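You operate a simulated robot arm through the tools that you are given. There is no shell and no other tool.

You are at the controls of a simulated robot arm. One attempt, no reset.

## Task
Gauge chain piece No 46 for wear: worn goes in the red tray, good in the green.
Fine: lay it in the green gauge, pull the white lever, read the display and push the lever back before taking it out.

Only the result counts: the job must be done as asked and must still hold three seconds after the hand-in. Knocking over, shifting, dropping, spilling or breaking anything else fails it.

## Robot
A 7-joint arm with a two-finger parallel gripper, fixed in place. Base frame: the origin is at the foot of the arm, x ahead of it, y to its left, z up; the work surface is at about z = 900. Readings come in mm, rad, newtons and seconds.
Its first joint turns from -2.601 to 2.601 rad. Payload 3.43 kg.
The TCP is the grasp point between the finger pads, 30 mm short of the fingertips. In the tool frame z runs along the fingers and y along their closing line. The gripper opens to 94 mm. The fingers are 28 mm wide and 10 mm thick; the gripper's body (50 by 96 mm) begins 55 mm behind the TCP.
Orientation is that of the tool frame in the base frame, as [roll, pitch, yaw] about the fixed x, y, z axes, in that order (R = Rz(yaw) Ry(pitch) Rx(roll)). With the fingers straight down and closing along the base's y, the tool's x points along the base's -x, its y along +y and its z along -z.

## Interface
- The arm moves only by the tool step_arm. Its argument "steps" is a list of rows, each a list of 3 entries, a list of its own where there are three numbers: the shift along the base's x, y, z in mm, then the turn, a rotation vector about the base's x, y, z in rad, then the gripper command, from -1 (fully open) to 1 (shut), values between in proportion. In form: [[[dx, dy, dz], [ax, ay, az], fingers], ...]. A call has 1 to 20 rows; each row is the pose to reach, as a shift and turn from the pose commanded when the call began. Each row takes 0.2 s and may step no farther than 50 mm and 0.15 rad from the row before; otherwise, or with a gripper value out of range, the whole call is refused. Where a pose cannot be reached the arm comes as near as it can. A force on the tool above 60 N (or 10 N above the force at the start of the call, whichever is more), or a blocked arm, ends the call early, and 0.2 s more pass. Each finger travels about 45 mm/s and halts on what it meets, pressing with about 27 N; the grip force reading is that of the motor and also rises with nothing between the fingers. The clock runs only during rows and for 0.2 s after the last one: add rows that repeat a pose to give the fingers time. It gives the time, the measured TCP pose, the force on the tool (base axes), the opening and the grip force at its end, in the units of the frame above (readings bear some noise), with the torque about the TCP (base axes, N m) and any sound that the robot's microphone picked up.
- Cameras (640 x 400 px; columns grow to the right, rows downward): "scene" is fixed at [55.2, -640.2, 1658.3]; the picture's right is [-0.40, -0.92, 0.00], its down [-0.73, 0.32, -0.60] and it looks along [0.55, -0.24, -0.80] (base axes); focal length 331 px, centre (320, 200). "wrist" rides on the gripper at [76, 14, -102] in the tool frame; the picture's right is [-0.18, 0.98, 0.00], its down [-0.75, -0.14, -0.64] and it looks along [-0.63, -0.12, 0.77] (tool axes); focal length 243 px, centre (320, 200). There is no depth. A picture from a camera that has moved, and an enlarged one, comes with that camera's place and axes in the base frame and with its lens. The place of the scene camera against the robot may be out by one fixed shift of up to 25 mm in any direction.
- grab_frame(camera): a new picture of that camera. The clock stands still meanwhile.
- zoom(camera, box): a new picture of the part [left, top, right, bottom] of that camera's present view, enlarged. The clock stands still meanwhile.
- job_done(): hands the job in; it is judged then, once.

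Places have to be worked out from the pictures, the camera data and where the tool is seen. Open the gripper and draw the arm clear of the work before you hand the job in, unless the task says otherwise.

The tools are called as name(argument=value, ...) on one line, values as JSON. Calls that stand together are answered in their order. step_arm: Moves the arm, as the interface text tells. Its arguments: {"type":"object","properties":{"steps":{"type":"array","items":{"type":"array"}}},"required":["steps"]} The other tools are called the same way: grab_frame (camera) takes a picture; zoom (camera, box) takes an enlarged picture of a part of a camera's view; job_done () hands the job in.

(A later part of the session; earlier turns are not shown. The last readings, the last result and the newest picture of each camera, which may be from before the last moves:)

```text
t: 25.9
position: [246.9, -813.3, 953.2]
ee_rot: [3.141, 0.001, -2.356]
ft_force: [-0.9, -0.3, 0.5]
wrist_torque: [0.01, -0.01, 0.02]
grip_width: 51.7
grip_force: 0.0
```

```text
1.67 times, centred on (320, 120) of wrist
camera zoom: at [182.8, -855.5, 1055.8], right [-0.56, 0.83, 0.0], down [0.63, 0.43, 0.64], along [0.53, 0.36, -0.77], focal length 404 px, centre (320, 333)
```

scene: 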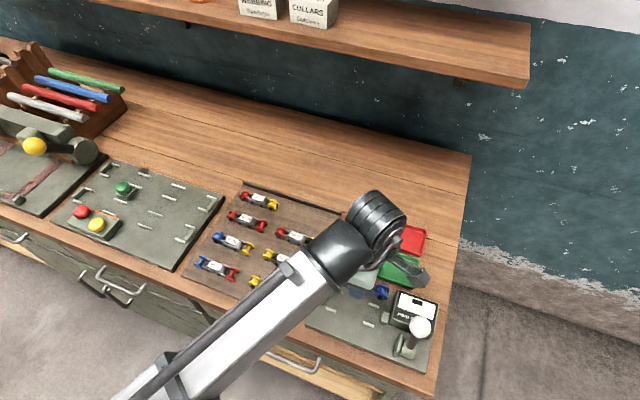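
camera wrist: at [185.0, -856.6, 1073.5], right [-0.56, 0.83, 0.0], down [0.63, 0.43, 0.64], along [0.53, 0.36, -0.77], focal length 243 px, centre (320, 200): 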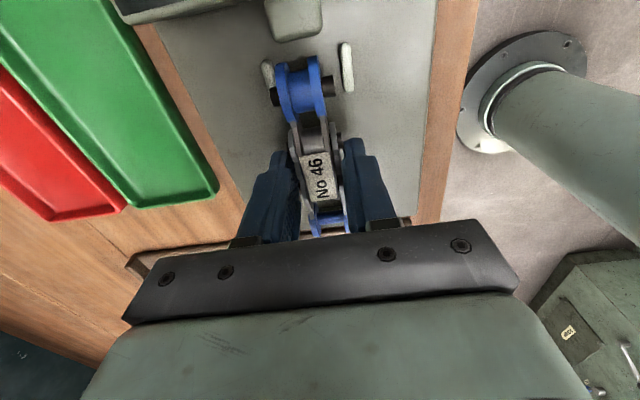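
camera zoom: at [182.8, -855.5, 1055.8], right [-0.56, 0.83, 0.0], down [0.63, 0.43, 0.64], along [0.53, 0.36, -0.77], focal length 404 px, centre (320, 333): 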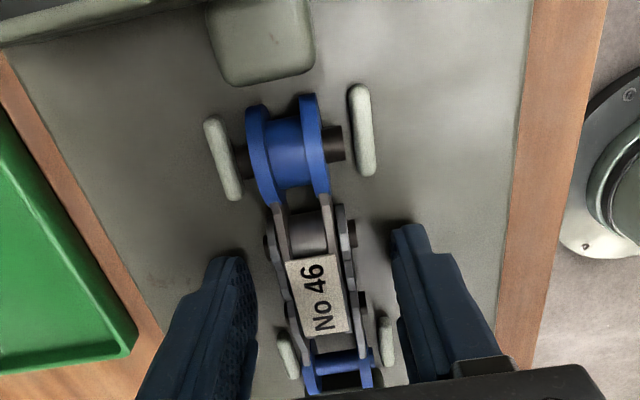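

The piece is nicely centred and square in the gauge. I'll lift straight up, then move above the lever ball at about (142, -888), opening the gripper and turning the yaw slightly to stay inside the wrist's range.

step_arm(steps=[[[0, 0, 15], [0, 0, 0], -0.1], [[0, 0, 50], [0, 0, 0], -0.1], [[0, 0, 95], [0, 0, 0], -0.1], [[0, 0, 140], [0, 0, 0], -0.1], [[0, 0, 175], [0, 0, 0], -0.3], [[-30, -21, 185], [0, 0, -0.06], -0.6], [[-65, -46, 185], [0, 0, -0.12], -1], [[-105, -75, 185], [0, 0, -0.174], -1], [[-105, -75, 185], [0, 0, -0.174], -1], [[-105, -75, 185], [0, 0, -0.174], -1]])

grab_frame(camera="wrist")

zoom(camera="scene", box=[300, 220, 460, 380])

```text
t: 28.1
position: [144.8, -888.8, 1139.8]
ee_rot: [3.14, 0.0, -2.532]
ft_force: [-0.3, -0.5, 0.4]
wrist_torque: [0.05, -0.02, -0.04]
grip_width: 93.8
grip_force: 0.0
```

```text
taken
camera wrist: at [74.2, -920.8, 1242.7], right [-0.41, 0.91, 0.0], down [0.7, 0.32, 0.64], along [0.58, 0.27, -0.77], focal length 243 px, centre (320, 200)
```

wrist: 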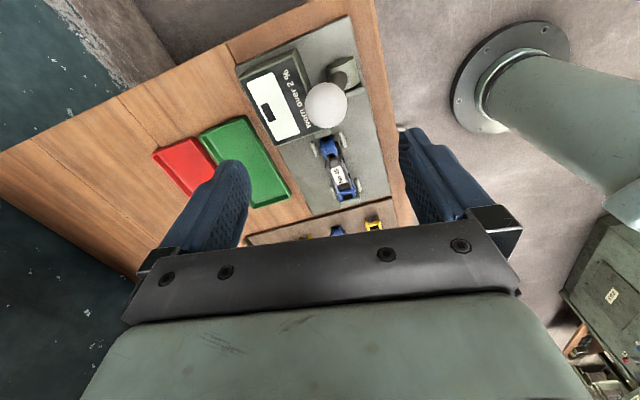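

```text
2.50 times, centred on (380, 300) of scene
camera zoom: at [55.2, -640.2, 1658.3], right [-0.4, -0.92, 0.0], down [-0.73, 0.32, -0.6], along [0.55, -0.24, -0.8], focal length 828 px, centre (170, -50)
```

zoom: 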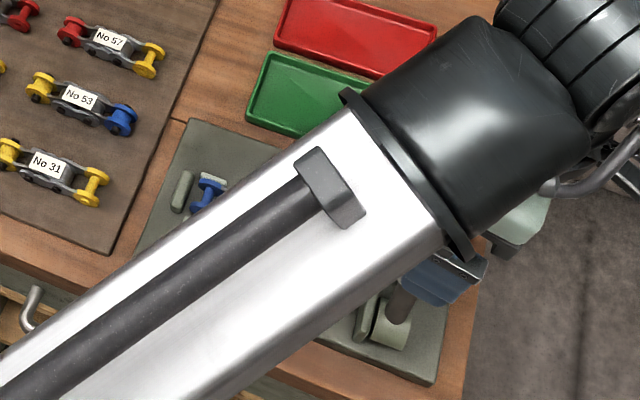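

The whole gauge, display and ball are visible from here. I'll zoom in for an accurate ball position and the display's idle state.

zoom(camera="wrist", box=[220, 20, 400, 150])

zoom(camera="wrist", box=[290, 110, 380, 210])

```text
3.08 times, centred on (310, 85) of wrist
camera zoom: at [74.2, -920.8, 1242.7], right [-0.41, 0.91, 0.0], down [0.7, 0.32, 0.64], along [0.58, 0.27, -0.77], focal length 746 px, centre (351, 554)
```

zoom: 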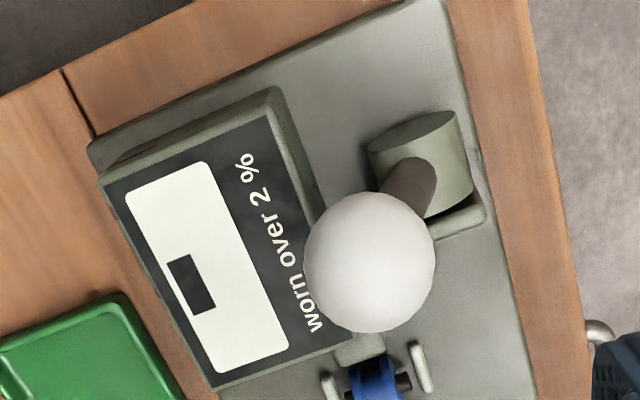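

```text
4.00 times, centred on (335, 160) of wrist
camera zoom: at [74.2, -920.8, 1242.7], right [-0.41, 0.91, 0.0], down [0.7, 0.32, 0.64], along [0.58, 0.27, -0.77], focal length 970 px, centre (260, 360)
```

zoom: 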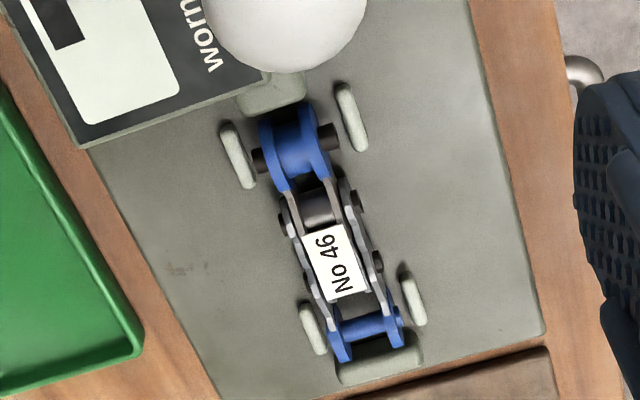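

The ball centre works out at about (138, -886, 1025) with radius ~19, leaning about 14° back from its hub at (123, -872). I'll straddle the ball with the open fingers and lower to its height.

step_arm(steps=[[[-3, 1.5, -15], [0, 0, 0], -1], [[-6.5, 2.8, -40], [0, 0, 0], -1], [[-6.5, 2.8, -65], [0, 0, 0], -1], [[-6.5, 2.8, -90], [0, 0, 0], -1], [[-6.5, 2.8, -110], [0, 0, 0], -1], [[-6.5, 2.8, -112], [0, 0, 0], -1], [[-6.5, 2.8, -112], [0, 0, 0], -1]])

grab_frame(camera="wrist")

zoom(camera="scene", box=[340, 240, 460, 380])

```text
t: 29.7
position: [136.4, -886.5, 1026.6]
ee_rot: [3.141, 0.002, -2.53]
ft_force: [0.2, -1.2, 0.5]
wrist_torque: [-0.01, -0.02, 0.01]
grip_width: 94.0
grip_force: 0.1
```

```text
taken
camera wrist: at [65.0, -916.6, 1129.5], right [-0.41, 0.91, 0.0], down [0.7, 0.32, 0.64], along [0.58, 0.27, -0.77], focal length 243 px, centre (320, 200)
```

wrist: 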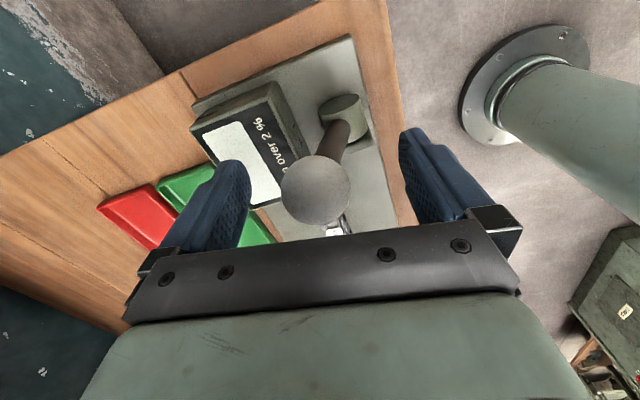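

```text
2.86 times, centred on (400, 310) of scene
camera zoom: at [55.2, -640.2, 1658.3], right [-0.4, -0.92, 0.0], down [-0.73, 0.32, -0.6], along [0.55, -0.24, -0.8], focal length 947 px, centre (91, -114)
```

zoom: 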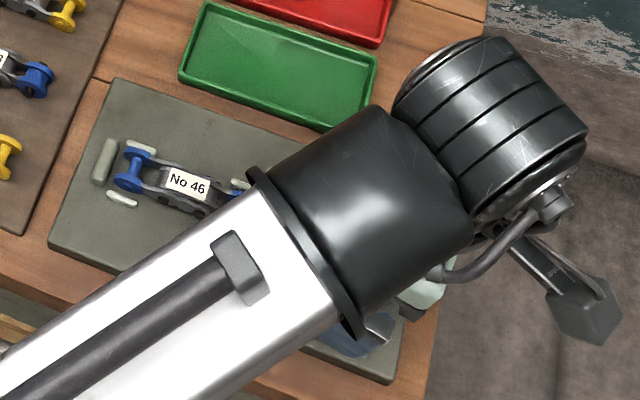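

The ball is centred between the fingers. I'll narrow the fingers around it with a little play and start pulling toward the front in small steps.

step_arm(steps=[[[0, 0, 0], [0, 0, 0], -0.5], [[0, 0, 0], [0, 0, 0], -0.1], [[0, 0, 0], [0, 0, 0], 0.07], [[0, 0, 0], [0, 0, 0], 0.07], [[0, 0, 0], [0, 0, 0], 0.07], [[-2, 2, 0], [0, 0, 0], 0.07], [[-4.5, 4.5, 0], [0, 0, 0], 0.07], [[-7, 7, 0], [0, 0, 0], 0.07], [[-9.5, 9.5, 0], [0, 0, 0], 0.07], [[-12, 12, 0], [0, 0, 0], 0.07], [[-14, 14, 0], [0, 0, 0], 0.07], [[-14, 14, 0], [0, 0, 0], 0.07]])

grab_frame(camera="wrist")

```text
t: 32.3
position: [121.9, -871.0, 1024.7]
ee_rot: [3.141, -0.001, -2.532]
ft_force: [0.3, -0.4, 0.0]
wrist_torque: [0.02, 0.0, -0.01]
grip_width: 44.0
grip_force: 0.3
```

```text
taken
camera wrist: at [51.4, -902.7, 1128.4], right [-0.41, 0.91, 0.0], down [0.7, 0.32, 0.64], along [0.58, 0.27, -0.77], focal length 243 px, centre (320, 200)
```

wrist: 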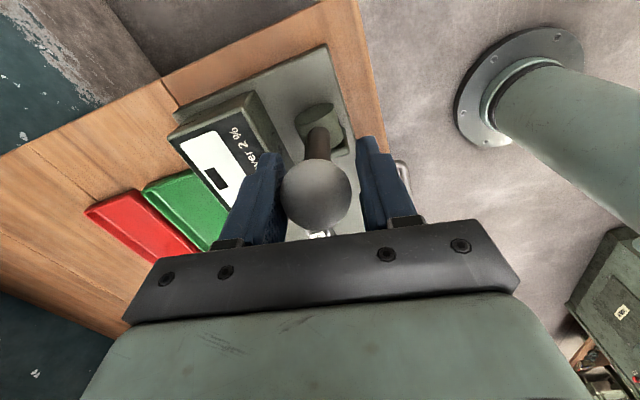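

The lever follows easily with no load and is now near vertical. I'll keep pulling to find its end position.

step_arm(steps=[[[-2.5, 2.5, 0], [0, 0, 0], 0.07], [[-5, 5, 0], [0, 0, 0], 0.07], [[-7.5, 7.5, 0], [0, 0, 0], 0.07], [[-10, 10, 0], [0, 0, 0], 0.07], [[-12.5, 12.5, -1], [0, 0, 0], 0.07], [[-15, 15, -2], [0, 0, 0], 0.07], [[-15, 15, -2], [0, 0, 0], 0.07]])

grab_frame(camera="wrist")

zoom(camera="wrist", box=[140, 60, 360, 240])

```text
t: 33.9
position: [108.9, -857.4, 1021.5]
ee_rot: [3.141, 0.0, -2.53]
ft_force: [0.3, 0.3, -0.2]
wrist_torque: [-0.01, 0.02, 0.01]
grip_width: 43.9
grip_force: 0.0
```

```text
taken
camera wrist: at [36.8, -887.8, 1125.6], right [-0.41, 0.91, 0.0], down [0.7, 0.32, 0.64], along [0.58, 0.27, -0.77], focal length 243 px, centre (320, 200)
```

wrist: 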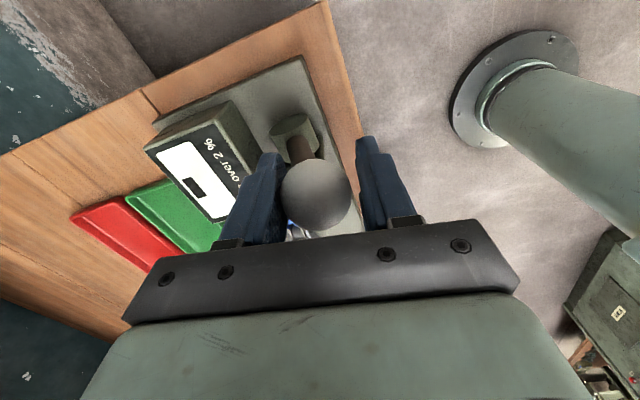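

```text
2.22 times, centred on (250, 150) of wrist
camera zoom: at [36.8, -887.8, 1125.6], right [-0.41, 0.91, 0.0], down [0.7, 0.32, 0.64], along [0.58, 0.27, -0.77], focal length 539 px, centre (476, 311)
```

zoom: 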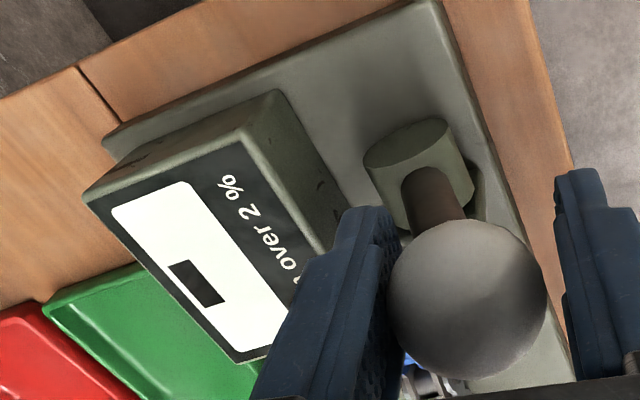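

Still no load and the display is unchanged, so I'll continue pulling along the arc.

step_arm(steps=[[[-2.5, 2.5, -0.5], [0, 0, 0], 0.07], [[-5, 5, -1.5], [0, 0, 0], 0.07], [[-7.5, 7.5, -3], [0, 0, 0], 0.07], [[-10, 10, -4.5], [0, 0, 0], 0.07], [[-12.5, 12.5, -6], [0, 0, 0], 0.07], [[-15, 15, -8], [0, 0, 0], 0.07], [[-15, 15, -8], [0, 0, 0], 0.07]])

zoom(camera="wrist", box=[140, 60, 420, 240])

zoom(camera="scene", box=[320, 220, 460, 380])

```text
t: 35.5
position: [95.5, -845.0, 1016.7]
ee_rot: [-3.135, -0.002, -2.527]
ft_force: [14.3, -16.2, 30.5]
wrist_torque: [-1.68, -2.25, 0.17]
grip_width: 45.0
grip_force: 45.2
```

```text
2.22 times, centred on (280, 150) of wrist
camera zoom: at [23.6, -874.8, 1120.0], right [-0.42, 0.91, -0.01], down [0.7, 0.32, 0.64], along [0.59, 0.26, -0.77], focal length 539 px, centre (409, 311)
```

zoom: 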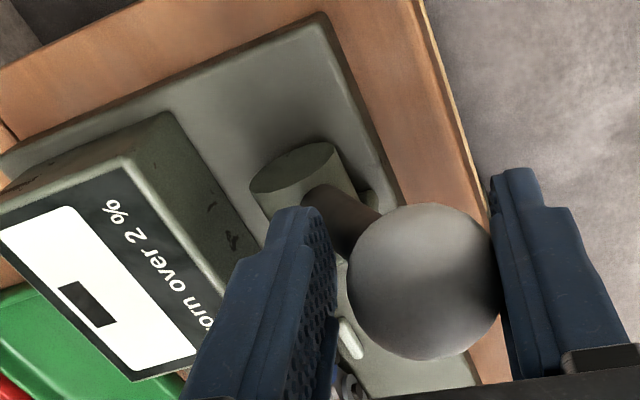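

```text
2.50 times, centred on (390, 300) of scene
camera zoom: at [55.2, -640.2, 1658.3], right [-0.4, -0.92, 0.0], down [-0.73, 0.32, -0.6], along [0.55, -0.24, -0.8], focal length 828 px, centre (145, -50)
```

zoom: 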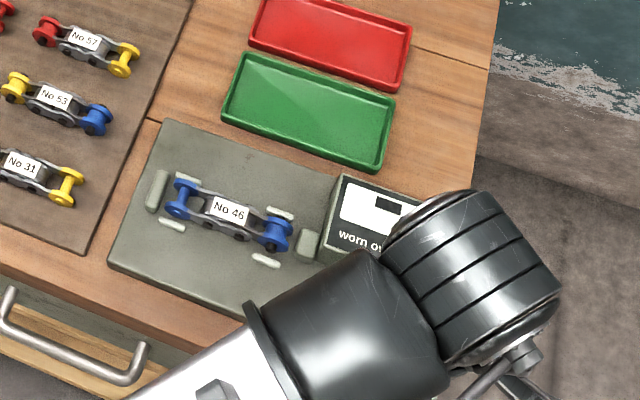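

The tool now feels 21 N backward and 30 N upward: the rear fingertip is bearing on the inclined shaft while the ball rests on the front finger, so it's wedging. I'll relieve it by opening slightly and rising, then look at the lever and plunger.

step_arm(steps=[[[0, 0, 0], [0, 0, 0], -0.1], [[0, 0, 4], [0, 0, 0], -0.2], [[1.5, -1.5, 10], [0, 0, 0], -0.3], [[1.5, -1.5, 16], [0, 0, 0], -0.3], [[1.5, -1.5, 16], [0, 0, 0], -0.3]])

grab_frame(camera="wrist")

zoom(camera="scene", box=[320, 250, 460, 380])

```text
t: 36.7
position: [94.5, -842.4, 1031.1]
ee_rot: [3.14, 0.002, -2.53]
ft_force: [-0.7, 0.0, -0.1]
wrist_torque: [-0.04, 0.0, 0.01]
grip_width: 61.7
grip_force: 0.2
```

```text
taken
camera wrist: at [23.7, -874.4, 1134.4], right [-0.41, 0.91, 0.0], down [0.7, 0.32, 0.64], along [0.58, 0.27, -0.77], focal length 243 px, centre (320, 200)
```

wrist: 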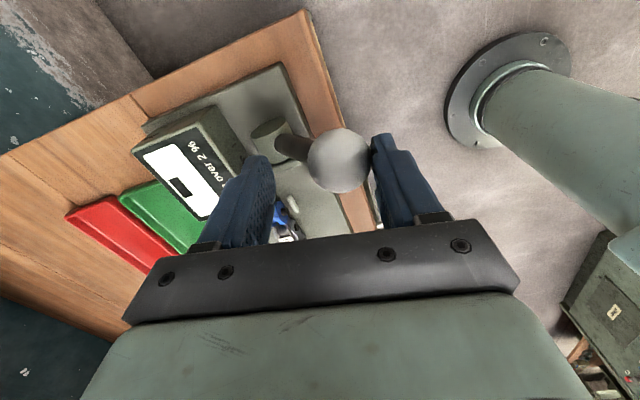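

```text
3.08 times, centred on (390, 315) of scene
camera zoom: at [55.2, -640.2, 1658.3], right [-0.4, -0.92, 0.0], down [-0.73, 0.32, -0.6], along [0.55, -0.24, -0.8], focal length 1020 px, centre (105, -154)
```

zoom: 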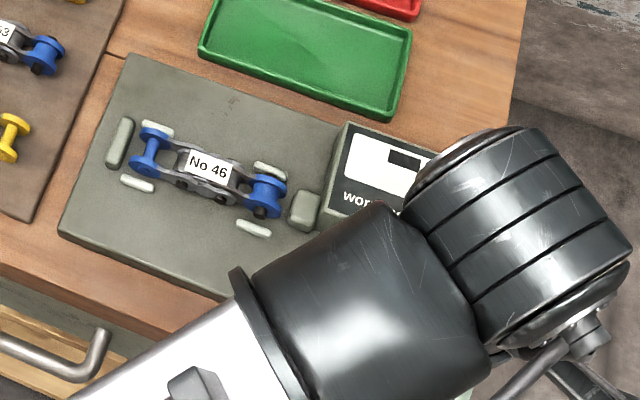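

The lever stays put at about 39° with the ball near (86, -834, 1010), and the display hasn't changed, so it has further to go. I'll use a wider opening so nothing wedges and push it on with the rear finger, following the arc down.

step_arm(steps=[[[-4, 4, 0], [0, 0, 0], -0.4], [[-8, 8, -4], [0, 0, 0], -0.4], [[-10, 10, -9], [0, 0, 0], -0.4], [[-12, 12, -11], [0, 0, 0], -0.4], [[-14, 14, -13], [0, 0, 0], -0.4], [[-16, 16, -15], [0, 0, 0], -0.4], [[-18, 18, -18], [0, 0, 0], -0.4], [[-18, 18, -18], [0, 0, 0], -0.4]])

grab_frame(camera="wrist")

zoom(camera="scene", box=[320, 250, 460, 380])

```text
t: 38.5
position: [76.7, -824.6, 1013.7]
ee_rot: [-3.141, 0.001, -2.53]
ft_force: [-0.6, 0.1, -0.3]
wrist_torque: [-0.01, 0.0, 0.02]
grip_width: 65.9
grip_force: 0.0
```

```text
taken
camera wrist: at [6.3, -856.6, 1116.0], right [-0.41, 0.91, 0.0], down [0.7, 0.32, 0.64], along [0.58, 0.27, -0.77], focal length 243 px, centre (320, 200)
```

wrist: 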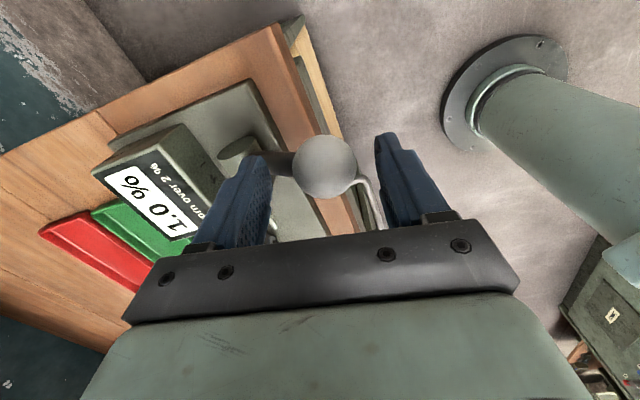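

```text
3.08 times, centred on (390, 315) of scene
camera zoom: at [55.2, -640.2, 1658.3], right [-0.4, -0.92, 0.0], down [-0.73, 0.32, -0.6], along [0.55, -0.24, -0.8], focal length 1020 px, centre (105, -154)
```

zoom: 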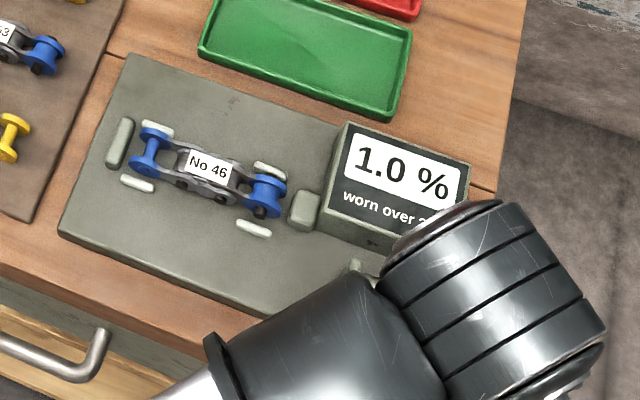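

The display now reads 1.0 %. I'll zoom in to be sure of the digits and the limit text.

zoom(camera="scene", box=[380, 285, 440, 330])

zoom(camera="wrist", box=[80, 110, 240, 250])

zoom(camera="wrist", box=[200, 80, 420, 250])

```text
8.89 times, centred on (410, 308) of scene
camera zoom: at [55.2, -640.2, 1658.3], right [-0.4, -0.92, 0.0], down [-0.73, 0.32, -0.6], along [0.55, -0.24, -0.8], focal length 2946 px, centre (-480, -756)
```

zoom: 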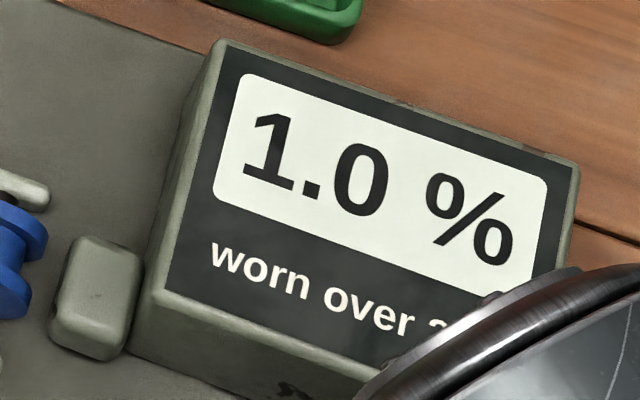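

```text
2.86 times, centred on (160, 180) of wrist
camera zoom: at [6.3, -856.6, 1116.0], right [-0.41, 0.91, 0.0], down [0.7, 0.32, 0.64], along [0.58, 0.27, -0.77], focal length 693 px, centre (777, 257)
```

zoom: 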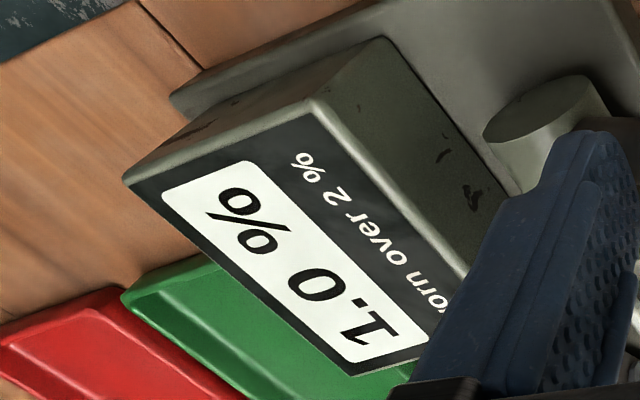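

```text
2.35 times, centred on (310, 165) of wrist
camera zoom: at [6.3, -856.6, 1116.0], right [-0.41, 0.91, 0.0], down [0.7, 0.32, 0.64], along [0.58, 0.27, -0.77], focal length 571 px, centre (344, 282)
```

zoom: 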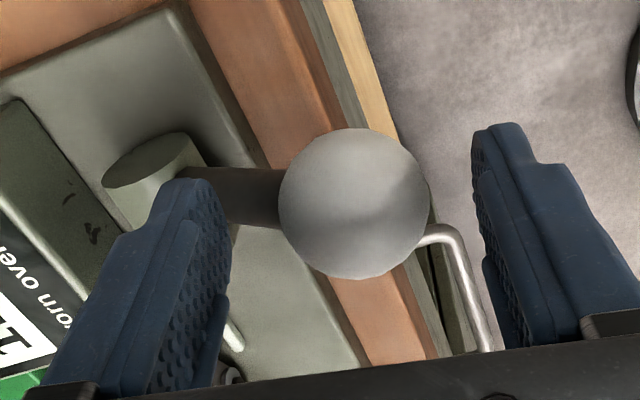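

It reads 1.0 % against a limit of 2 %. Before relying on it, I'll push the lever gently a little further and wait, to confirm it's at its end and the reading is steady.

step_arm(steps=[[[-1.5, 1.5, -2], [0, 0, 0], -0.4], [[-3, 3, -4], [0, 0, 0], -0.4], [[-4.5, 4.5, -6], [0, 0, 0], -0.4], [[-6, 6, -8], [0, 0, 0], -0.4], [[-6, 6, -8], [0, 0, 0], -0.4], [[-6, 6, -8], [0, 0, 0], -0.4]])

zoom(camera="scene", box=[340, 270, 450, 350])

grab_frame(camera="wrist")

```text
t: 39.7
position: [73.3, -821.3, 1008.7]
ee_rot: [-3.131, -0.002, -2.525]
ft_force: [7.6, -3.7, 13.3]
wrist_torque: [-0.41, -0.63, 0.22]
grip_width: 70.0
grip_force: 3.2
stopped in row 6: the force on the tool passed its limit at 62 N (the readings are from after the stop); the commanded pose is now the measured one
```

```text
5.00 times, centred on (395, 310) of scene
camera zoom: at [55.2, -640.2, 1658.3], right [-0.4, -0.92, 0.0], down [-0.73, 0.32, -0.6], along [0.55, -0.24, -0.8], focal length 1657 px, centre (-55, -350)
```

zoom: 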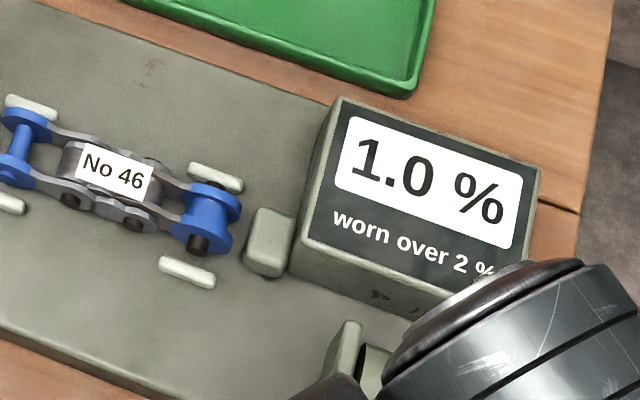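

```text
taken
camera wrist: at [1.4, -852.0, 1112.2], right [-0.42, 0.91, -0.01], down [0.69, 0.33, 0.64], along [0.59, 0.26, -0.77], focal length 243 px, centre (320, 200)
```

wrist: 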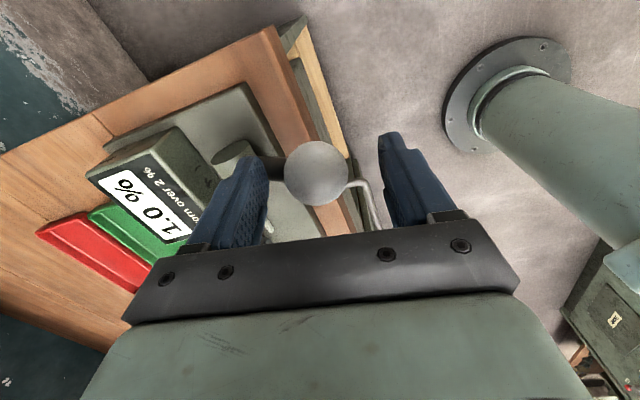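

The lever is at its end stop and the reading is steady at 1.0 %, below 2 %: the piece is good and belongs in the green tray. I'll relieve the pressure and level the tool. Then I'll begin pushing the lever back with the front finger.

step_arm(steps=[[[0, 0, 5], [0.005, 0.002, 0], -0.4], [[0, 0, 12], [0.01, 0.0045, 0], -0.4], [[3, -3, 14], [0.01, 0.0045, 0], -0.4], [[6, -6, 16], [0.01, 0.0045, 0], -0.4], [[9, -9, 18], [0.01, 0.0045, 0], -0.4], [[12, -12, 20], [0.01, 0.0045, 0], -0.4], [[15, -15, 21], [0.01, 0.0045, 0], -0.4], [[18, -18, 22], [0.01, 0.0045, 0], -0.4], [[18, -18, 22], [0.01, 0.0045, 0], -0.4]])

grab_frame(camera="wrist")

```text
t: 41.7
position: [89.5, -838.1, 1029.4]
ee_rot: [3.137, 0.0, -2.529]
ft_force: [-10.1, 7.2, 5.9]
wrist_torque: [0.4, 0.47, 0.16]
grip_width: 72.3
grip_force: 5.8
```

```text
taken
camera wrist: at [18.0, -869.4, 1132.4], right [-0.41, 0.91, 0.0], down [0.7, 0.31, 0.64], along [0.58, 0.27, -0.77], focal length 243 px, centre (320, 200)
```

wrist: 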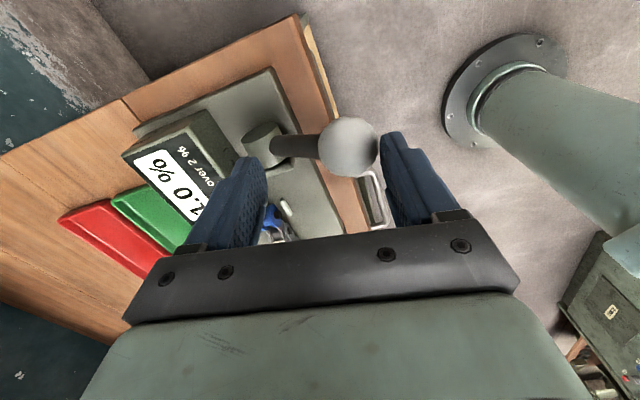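

The front finger is on the ball but is yielding at its tip. I'll open fully so that finger is backed by its end stop, go a bit lower for a better hold, and push the ball back along its arc.

step_arm(steps=[[[2.8, -2.8, -5], [0, 0, 0], -1], [[5.6, -5.6, -10], [0, 0, 0], -1], [[7.8, -7.8, -10], [0, 0, 0], -1], [[9.9, -9.9, -10], [0, 0, 0], -1], [[12.7, -12.7, -9.5], [0, 0, 0], -1], [[15.6, -15.6, -8], [0, 0, 0], -1], [[18.4, -18.4, -6.5], [0, 0, 0], -1], [[21.2, -21.2, -4.5], [0, 0, 0], -1], [[24, -24, -3], [0, 0, 0], -1], [[26.9, -26.9, -1], [0, 0, 0], -1], [[29.7, -29.7, 1], [0, 0, 0], -1], [[32.5, -32.5, 3], [0, 0, 0], -1], [[32.5, -32.5, 3], [0, 0, 0], -1]])

grab_frame(camera="wrist")

```text
t: 44.5
position: [121.8, -871.9, 1032.7]
ee_rot: [3.137, 0.0, -2.53]
ft_force: [-0.1, 0.1, -1.1]
wrist_torque: [-0.03, 0.04, -0.01]
grip_width: 93.9
grip_force: 0.1
```

```text
taken
camera wrist: at [50.7, -903.1, 1136.0], right [-0.41, 0.91, 0.0], down [0.7, 0.32, 0.64], along [0.58, 0.27, -0.77], focal length 243 px, centre (320, 200)
```

wrist: 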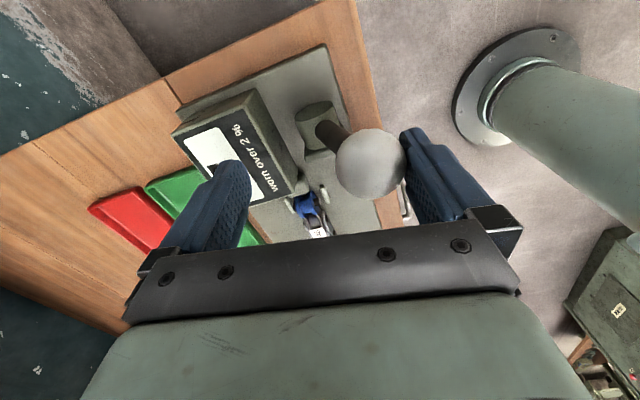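

The lever is following back and the display has cleared. I'll keep pushing toward its original rest position.

step_arm(steps=[[[2.8, -2.8, 1], [0, 0, 0], -1], [[5.7, -5.7, 2], [0, 0, 0], -1], [[8.5, -8.5, 3], [0, 0, 0], -1], [[11.3, -11.3, 4], [0, 0, 0], -1], [[14.1, -14.1, 4], [0, 0, 0], -1], [[17, -17, 4], [0, 0, 0], -1], [[19.8, -19.8, 4], [0, 0, 0], -1], [[22.6, -22.6, 4], [0, 0, 0], -1], [[25.4, -25.4, 3], [0, 0, 0], -1], [[28.3, -28.3, 3], [0, 0, 0], -1], [[31, -31, 3], [0, 0, 0], -1], [[33, -33, 2], [0, 0, 0], -1], [[33, -33, 2], [0, 0, 0], -1]])

grab_frame(camera="wrist")

```text
t: 47.3
position: [155.9, -904.9, 1035.8]
ee_rot: [3.14, -0.002, -2.529]
ft_force: [-0.3, -0.3, 0.0]
wrist_torque: [0.0, -0.01, 0.0]
grip_width: 94.0
grip_force: 0.0
```

```text
taken
camera wrist: at [85.1, -936.4, 1138.1], right [-0.41, 0.91, 0.0], down [0.7, 0.32, 0.64], along [0.58, 0.27, -0.77], focal length 243 px, centre (320, 200)
```

wrist: 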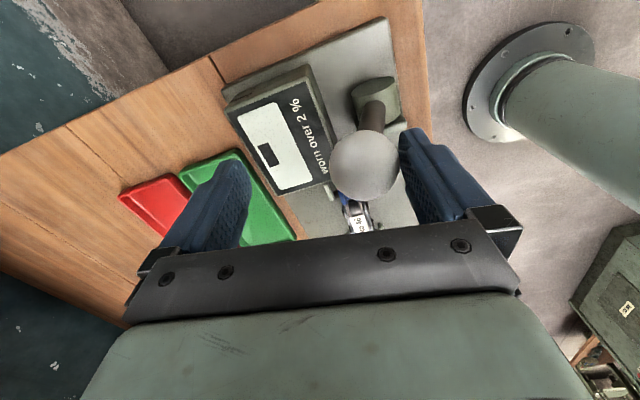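

The ball is back at about (140, -886), essentially its original position. I'll push a few mm more to make sure it sits on its rear stop.

step_arm(steps=[[[1, -1, 0], [0, 0, 0], -1], [[2, -2, 0], [0, 0, 0], -1], [[3, -3, 0], [0, 0, 0], -1], [[3, -3, 0], [0, 0, 0], -1]])

grab_frame(camera="wrist")

```text
t: 48.3
position: [160.0, -907.1, 1034.0]
ee_rot: [3.135, 0.001, -2.528]
ft_force: [-4.0, 3.5, -1.4]
wrist_torque: [-0.03, 0.02, 0.05]
grip_width: 94.0
grip_force: 0.0
```

```text
taken
camera wrist: at [88.3, -938.7, 1138.1], right [-0.41, 0.91, 0.0], down [0.7, 0.32, 0.64], along [0.58, 0.27, -0.77], focal length 243 px, centre (320, 200)
```

wrist: 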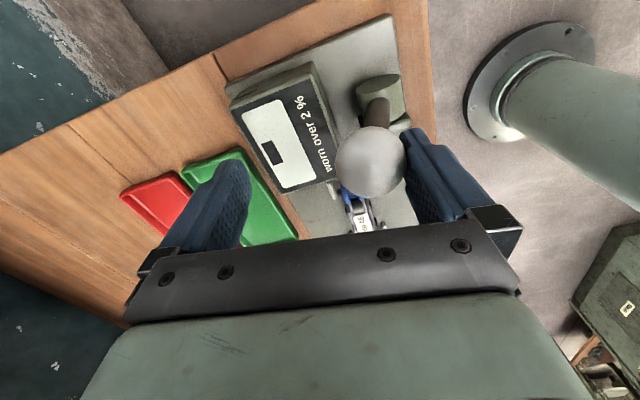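

The lever rests on its rear stop (about 5 N back-pressure, ball no longer moves). I'll back off, rise clear of the ball and return above the piece.

step_arm(steps=[[[-3, 3, 0], [0.006, -0.003, 0], -1], [[-5, 5, 5], [0.006, -0.003, 0], -1], [[-5, 5, 40], [0.006, -0.003, 0], -1], [[-5, 5, 80], [0.006, -0.003, 0], -1], [[10, 15, 95], [0.006, -0.003, 0.04], -1], [[30, 36, 95], [0.006, -0.003, 0.08], -0.8], [[55, 62, 95], [0.006, -0.003, 0.13], -0.4], [[75, 82, 85], [0.006, -0.003, 0.173], -0.1], [[87, 95, 70], [0.006, -0.003, 0.173], -0.1], [[87, 95, 60], [0.006, -0.003, 0.173], -0.1], [[87, 95, 60], [0.006, -0.003, 0.173], -0.1]])

grab_frame(camera="wrist")

zoom(camera="wrist", box=[220, 20, 420, 200])

zoom(camera="scene", box=[300, 220, 460, 380])

```text
t: 50.7
position: [245.7, -811.2, 1093.9]
ee_rot: [3.136, 0.006, -2.357]
ft_force: [0.8, 0.2, 0.2]
wrist_torque: [0.0, 0.01, 0.0]
grip_width: 51.6
grip_force: 0.1
```

```text
taken
camera wrist: at [180.7, -854.9, 1195.9], right [-0.57, 0.82, 0.01], down [0.63, 0.43, 0.65], along [0.53, 0.37, -0.76], focal length 243 px, centre (320, 200)
```

wrist: 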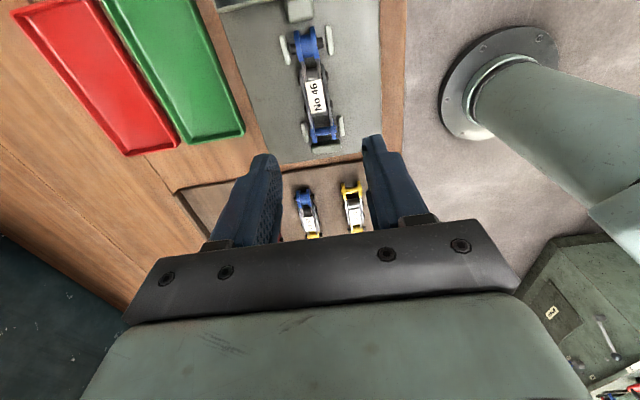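

```text
2.22 times, centred on (320, 110) of wrist
camera zoom: at [180.7, -854.9, 1195.9], right [-0.57, 0.82, 0.01], down [0.63, 0.43, 0.65], along [0.53, 0.37, -0.76], focal length 539 px, centre (320, 400)
```

zoom: 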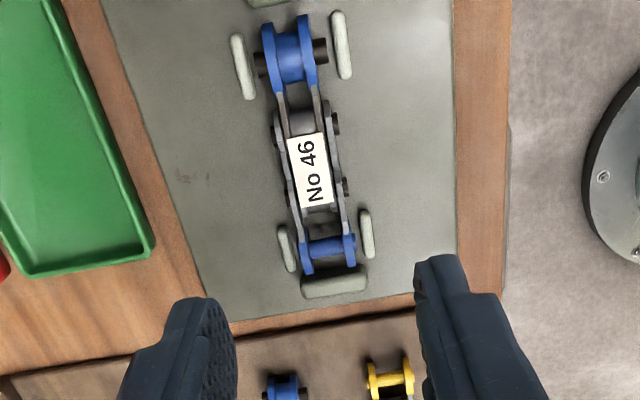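

```text
2.50 times, centred on (380, 300) of scene
camera zoom: at [55.2, -640.2, 1658.3], right [-0.4, -0.92, 0.0], down [-0.73, 0.32, -0.6], along [0.55, -0.24, -0.8], focal length 828 px, centre (170, -50)
```

zoom: 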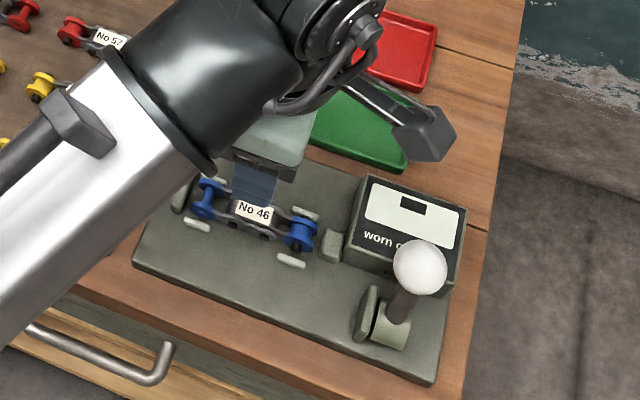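

The lever is back in its original place, the display is idle, and the piece lies undisturbed at about (245, -813). I'll level the tool and descend over it to just above the gripping height.

step_arm(steps=[[[0.5, -1.2, -20], [-0.008, 0, 0.004], -0.1], [[1.1, -2.4, -50], [-0.008, 0, 0.004], -0.1], [[1.1, -2.4, -80], [-0.008, 0, 0.004], -0.1], [[1.1, -2.4, -105], [-0.008, 0, 0.004], -0.1], [[1.1, -2.4, -110], [-0.008, 0, 0.004], -0.1], [[1.1, -2.4, -110], [-0.008, 0, 0.004], -0.1]])

zoom(camera="wrist", box=[200, 0, 440, 240])

```text
t: 52.1
position: [247.1, -816.1, 982.5]
ee_rot: [3.141, 0.001, -2.351]
ft_force: [0.2, 0.4, 0.2]
wrist_torque: [0.02, 0.05, 0.03]
grip_width: 51.5
grip_force: 0.1
```

```text
1.67 times, centred on (320, 120) of wrist
camera zoom: at [182.0, -859.6, 1086.0], right [-0.57, 0.82, 0.0], down [0.63, 0.44, 0.64], along [0.53, 0.37, -0.77], focal length 404 px, centre (320, 333)
```

zoom: 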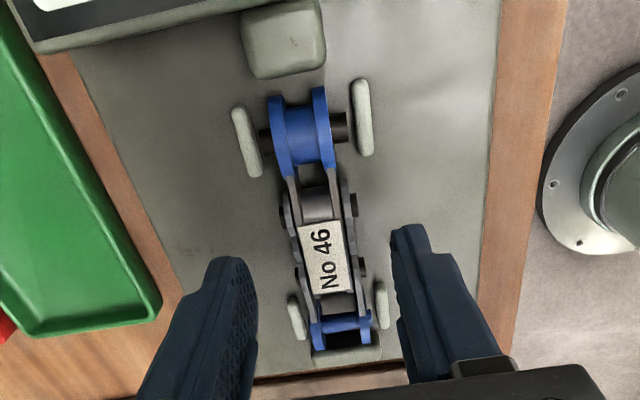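

The fingers are about 2 mm off to the left of the piece. I'll correct that and descend to gripping height.

step_arm(steps=[[[-0.6, 2.1, 0], [0, 0, 0], -0.1], [[-0.6, 2.1, -10], [0, 0, 0], -0.1], [[-0.6, 2.1, -20], [0, 0, 0], -0.1], [[-0.6, 2.1, -27], [0, 0, 0], -0.1], [[-0.6, 2.1, -29], [0, 0, 0], -0.1], [[-0.6, 2.1, -29], [0, 0, 0], -0.1]])

zoom(camera="wrist", box=[200, 0, 440, 240])

```text
t: 53.5
position: [246.2, -811.9, 953.7]
ee_rot: [3.141, -0.002, -2.351]
ft_force: [-0.2, -0.1, 0.6]
wrist_torque: [0.0, 0.02, 0.01]
grip_width: 51.9
grip_force: 0.2
```

```text
1.67 times, centred on (320, 120) of wrist
camera zoom: at [181.5, -856.2, 1057.6], right [-0.57, 0.82, 0.0], down [0.63, 0.44, 0.64], along [0.53, 0.37, -0.77], focal length 404 px, centre (320, 333)
```

zoom: 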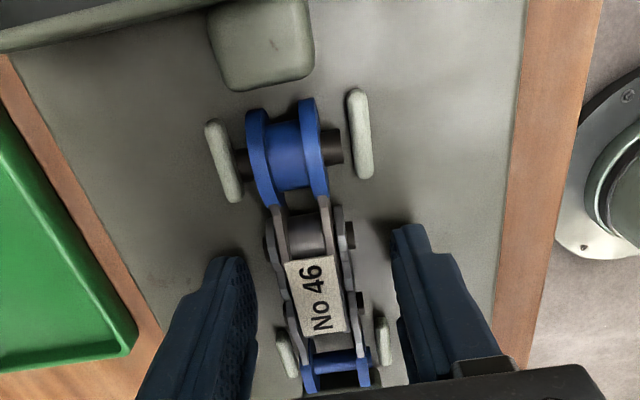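

Well centred at z≈954. I'll close on the piece, then lift it straight up out of the gauge.

step_arm(steps=[[[0, 0, 0], [0, 0, 0], 0.2], [[0, 0, 0], [0, 0, 0], 0.36], [[0, 0, 0], [0, 0, 0], 1], [[0, 0, 0], [0, 0, 0], 1], [[0, 0, 0], [0, 0, 0], 1], [[0, 0, 5], [0, 0, 0], 1], [[0, 0, 15], [0, 0, 0], 1], [[0, 0, 40], [0, 0, 0], 1], [[0, 0, 75], [0, 0, 0], 1], [[0, 0, 110], [0, 0, 0], 1], [[0, 0, 110], [0, 0, 0], 1]])

grab_frame(camera="wrist")

grab_frame(camera="scene")

```text
t: 55.9
position: [247.9, -811.6, 1064.5]
ee_rot: [3.138, -0.001, -2.35]
ft_force: [-0.7, -0.8, -2.4]
wrist_torque: [-0.02, 0.01, 0.02]
grip_width: 29.6
grip_force: 27.1
```

```text
taken
camera wrist: at [183.3, -855.3, 1166.9], right [-0.57, 0.82, 0.0], down [0.63, 0.44, 0.64], along [0.53, 0.37, -0.77], focal length 243 px, centre (320, 200)
```

wrist: 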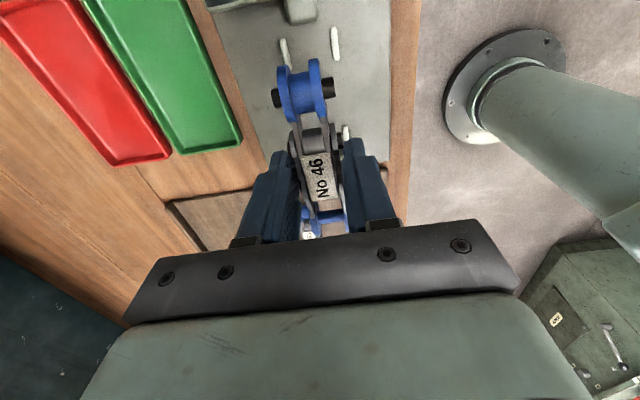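

```text
taken
```

scene: 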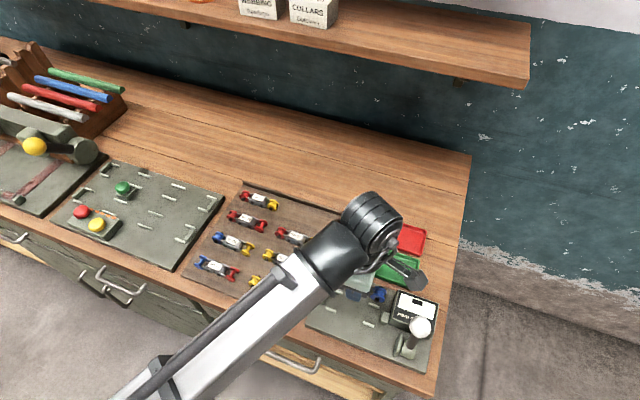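

The piece is lifted and held firmly. The green tray spans about 148×80 mm around (312, -936), parallel to the piece, so I'll move above it at height and check the alignment and reach.

step_arm(steps=[[[13, -23, 0], [0, 0, 0], 1], [[27, -46, 0], [0, 0, 0], 1], [[40, -69, 0], [0, 0, 0], 1], [[54, -92, 0], [0, 0, 0], 1], [[67, -115, 0], [0, 0, 0], 1], [[67, -115, 0], [0, 0, 0], 1], [[67, -115, 0], [0, 0, 0], 1]])

grab_frame(camera="wrist")

zoom(camera="wrist", box=[160, 0, 420, 220])

zoom(camera="scene", box=[320, 200, 460, 340])

```text
t: 57.5
position: [314.4, -928.5, 1066.0]
ee_rot: [3.14, -0.001, -2.349]
ft_force: [0.0, 0.7, -1.6]
wrist_torque: [0.0, -0.01, 0.02]
grip_width: 29.4
grip_force: 26.7
```

```text
taken
camera wrist: at [249.2, -971.9, 1168.9], right [-0.57, 0.82, 0.0], down [0.63, 0.44, 0.64], along [0.53, 0.37, -0.77], focal length 243 px, centre (320, 200)
```

wrist: 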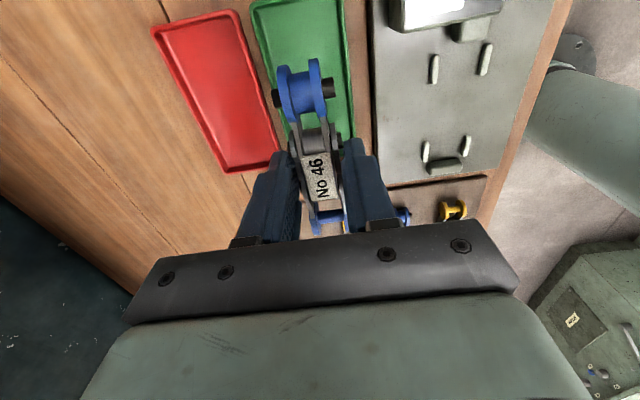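

```text
1.82 times, centred on (290, 110) of wrist
camera zoom: at [249.2, -971.9, 1168.9], right [-0.57, 0.82, 0.0], down [0.63, 0.44, 0.64], along [0.53, 0.37, -0.77], focal length 441 px, centre (374, 364)
```

zoom: 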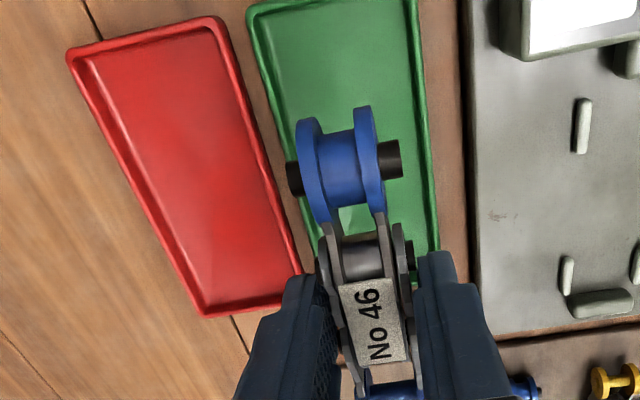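

```text
2.86 times, centred on (390, 270) of scene
camera zoom: at [55.2, -640.2, 1658.3], right [-0.4, -0.92, 0.0], down [-0.73, 0.32, -0.6], along [0.55, -0.24, -0.8], focal length 947 px, centre (120, 0)
```

zoom: 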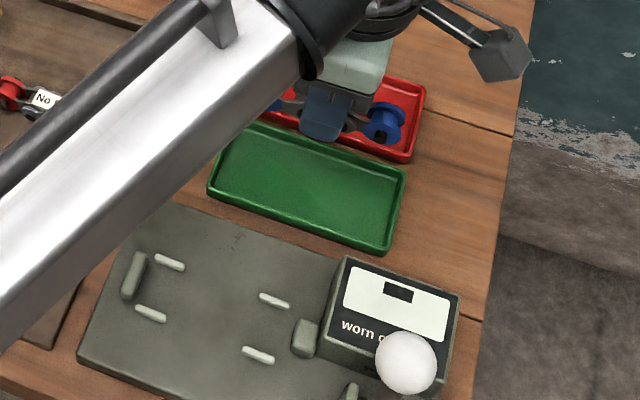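

I'm over the tray within reach, about 5 mm to the gauge side of its centre line. I'll shift nearly to the centre line for finger clearance and lower to just above the rim.

step_arm(steps=[[[1.5, -1.5, -15], [0, 0, 0], 1], [[3, -3, -40], [0, 0, 0], 1], [[3, -3, -65], [0, 0, 0], 1], [[3, -3, -90], [0, 0, 0], 1], [[3, -3, -107], [0, 0, 0], 1], [[3, -3, -110], [0, 0, 0], 1], [[3, -3, -110], [0, 0, 0], 1]])

grab_frame(camera="wrist")

zoom(camera="wrist", box=[180, 0, 440, 240])

zoom(camera="scene", box=[320, 200, 460, 320])

```text
t: 59.1
position: [315.2, -931.2, 957.4]
ee_rot: [-3.141, 0.0, -2.352]
ft_force: [-0.1, -0.3, -1.9]
wrist_torque: [0.03, 0.03, -0.02]
grip_width: 29.6
grip_force: 26.9
```

```text
taken
camera wrist: at [251.3, -974.1, 1060.6], right [-0.57, 0.82, 0.0], down [0.63, 0.44, 0.64], along [0.53, 0.37, -0.77], focal length 243 px, centre (320, 200)
```

wrist: 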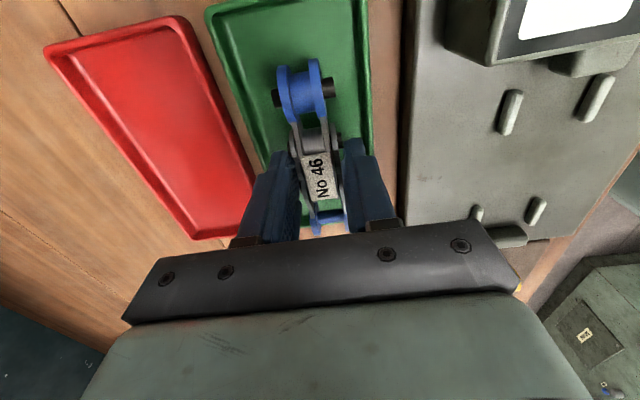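

```text
1.67 times, centred on (310, 120) of wrist
camera zoom: at [251.3, -974.1, 1060.6], right [-0.57, 0.82, 0.0], down [0.63, 0.44, 0.64], along [0.53, 0.37, -0.77], focal length 404 px, centre (337, 333)
```

zoom: 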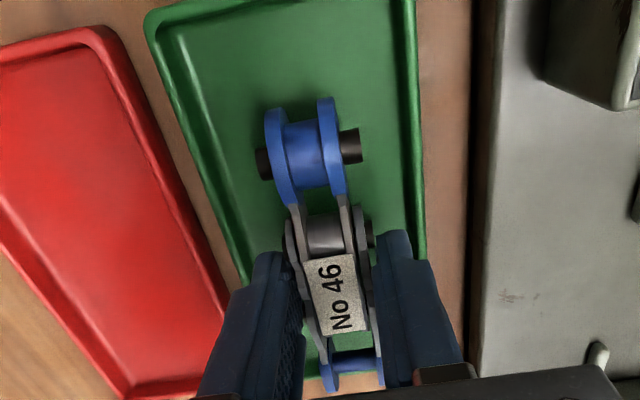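

```text
3.33 times, centred on (390, 260) of scene
camera zoom: at [55.2, -640.2, 1658.3], right [-0.4, -0.92, 0.0], down [-0.73, 0.32, -0.6], along [0.55, -0.24, -0.8], focal length 1105 px, centre (87, 0)
```

zoom: 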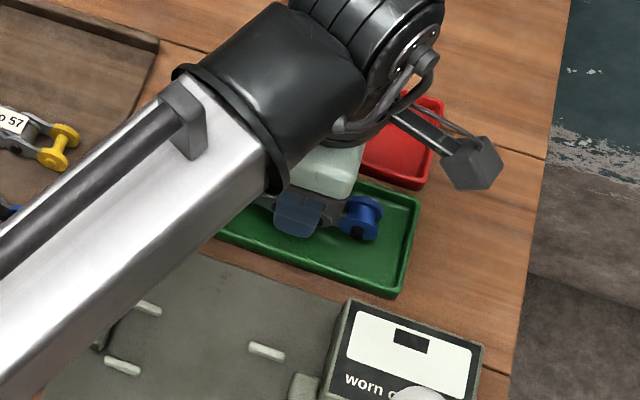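

The piece hangs just above the tray, about 3 mm toward the gauge side and 7 mm off along its length. I'll nudge it a little more toward the tray centre and lower in small steps.

step_arm(steps=[[[0, -1.5, 0], [0, 0, 0], 1], [[0, -2.8, -3], [0, 0, 0], 1], [[0, -2.8, -7], [0, 0, 0], 1], [[0, -2.8, -11], [0, 0, 0], 1], [[0, -2.8, -14], [0, 0, 0], 1], [[0, -2.8, -14], [0, 0, 0], 1]])

zoom(camera="wrist", box=[180, 0, 440, 240])

zoom(camera="scene", box=[340, 220, 440, 310])

```text
t: 60.5
position: [314.6, -932.9, 942.2]
ee_rot: [3.141, 0.001, -2.351]
ft_force: [1.4, 0.2, -2.4]
wrist_torque: [-0.01, 0.0, 0.0]
grip_width: 29.7
grip_force: 27.2
```

```text
1.67 times, centred on (310, 120) of wrist
camera zoom: at [251.2, -977.1, 1045.4], right [-0.57, 0.82, 0.0], down [0.63, 0.44, 0.64], along [0.53, 0.37, -0.77], focal length 404 px, centre (337, 333)
```

zoom: 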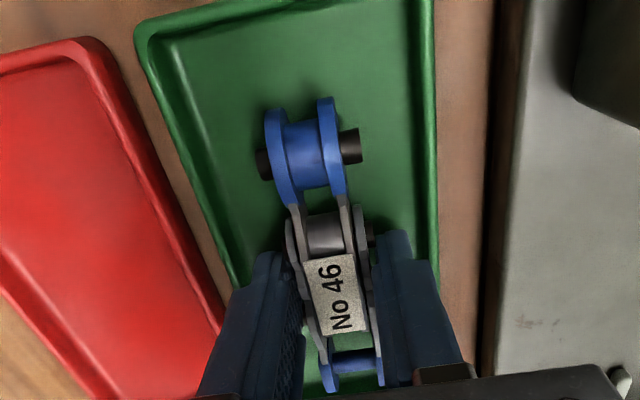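

```text
4.44 times, centred on (390, 265) of scene
camera zoom: at [55.2, -640.2, 1658.3], right [-0.4, -0.92, 0.0], down [-0.73, 0.32, -0.6], along [0.55, -0.24, -0.8], focal length 1473 px, centre (9, -89)
```

zoom: 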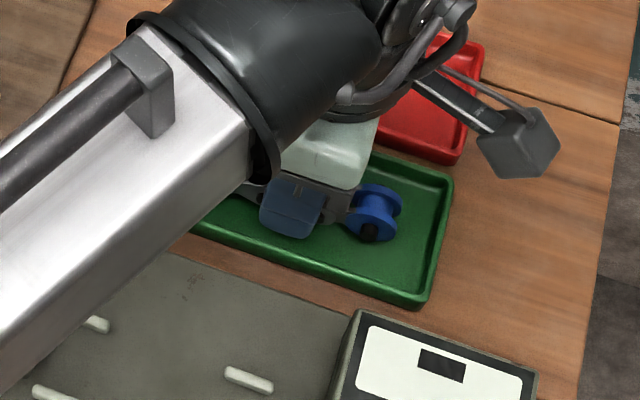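

The arm still reaches fine and the piece is inside the tray outline. I'll lower the last millimetres slowly, watching the force.

step_arm(steps=[[[0, 0, -2], [0, 0, 0], 1], [[0, 0, -4], [0, 0, 0], 1], [[0, 0, -6], [0, 0, 0], 1], [[0, 0, -6], [0, 0, 0], 1]])

```text
t: 61.5
position: [315.5, -934.3, 938.4]
ee_rot: [-3.138, 0.0, -2.35]
ft_force: [1.6, -4.5, 22.6]
wrist_torque: [-0.08, -0.03, 0.01]
grip_width: 29.8
grip_force: 26.6
```

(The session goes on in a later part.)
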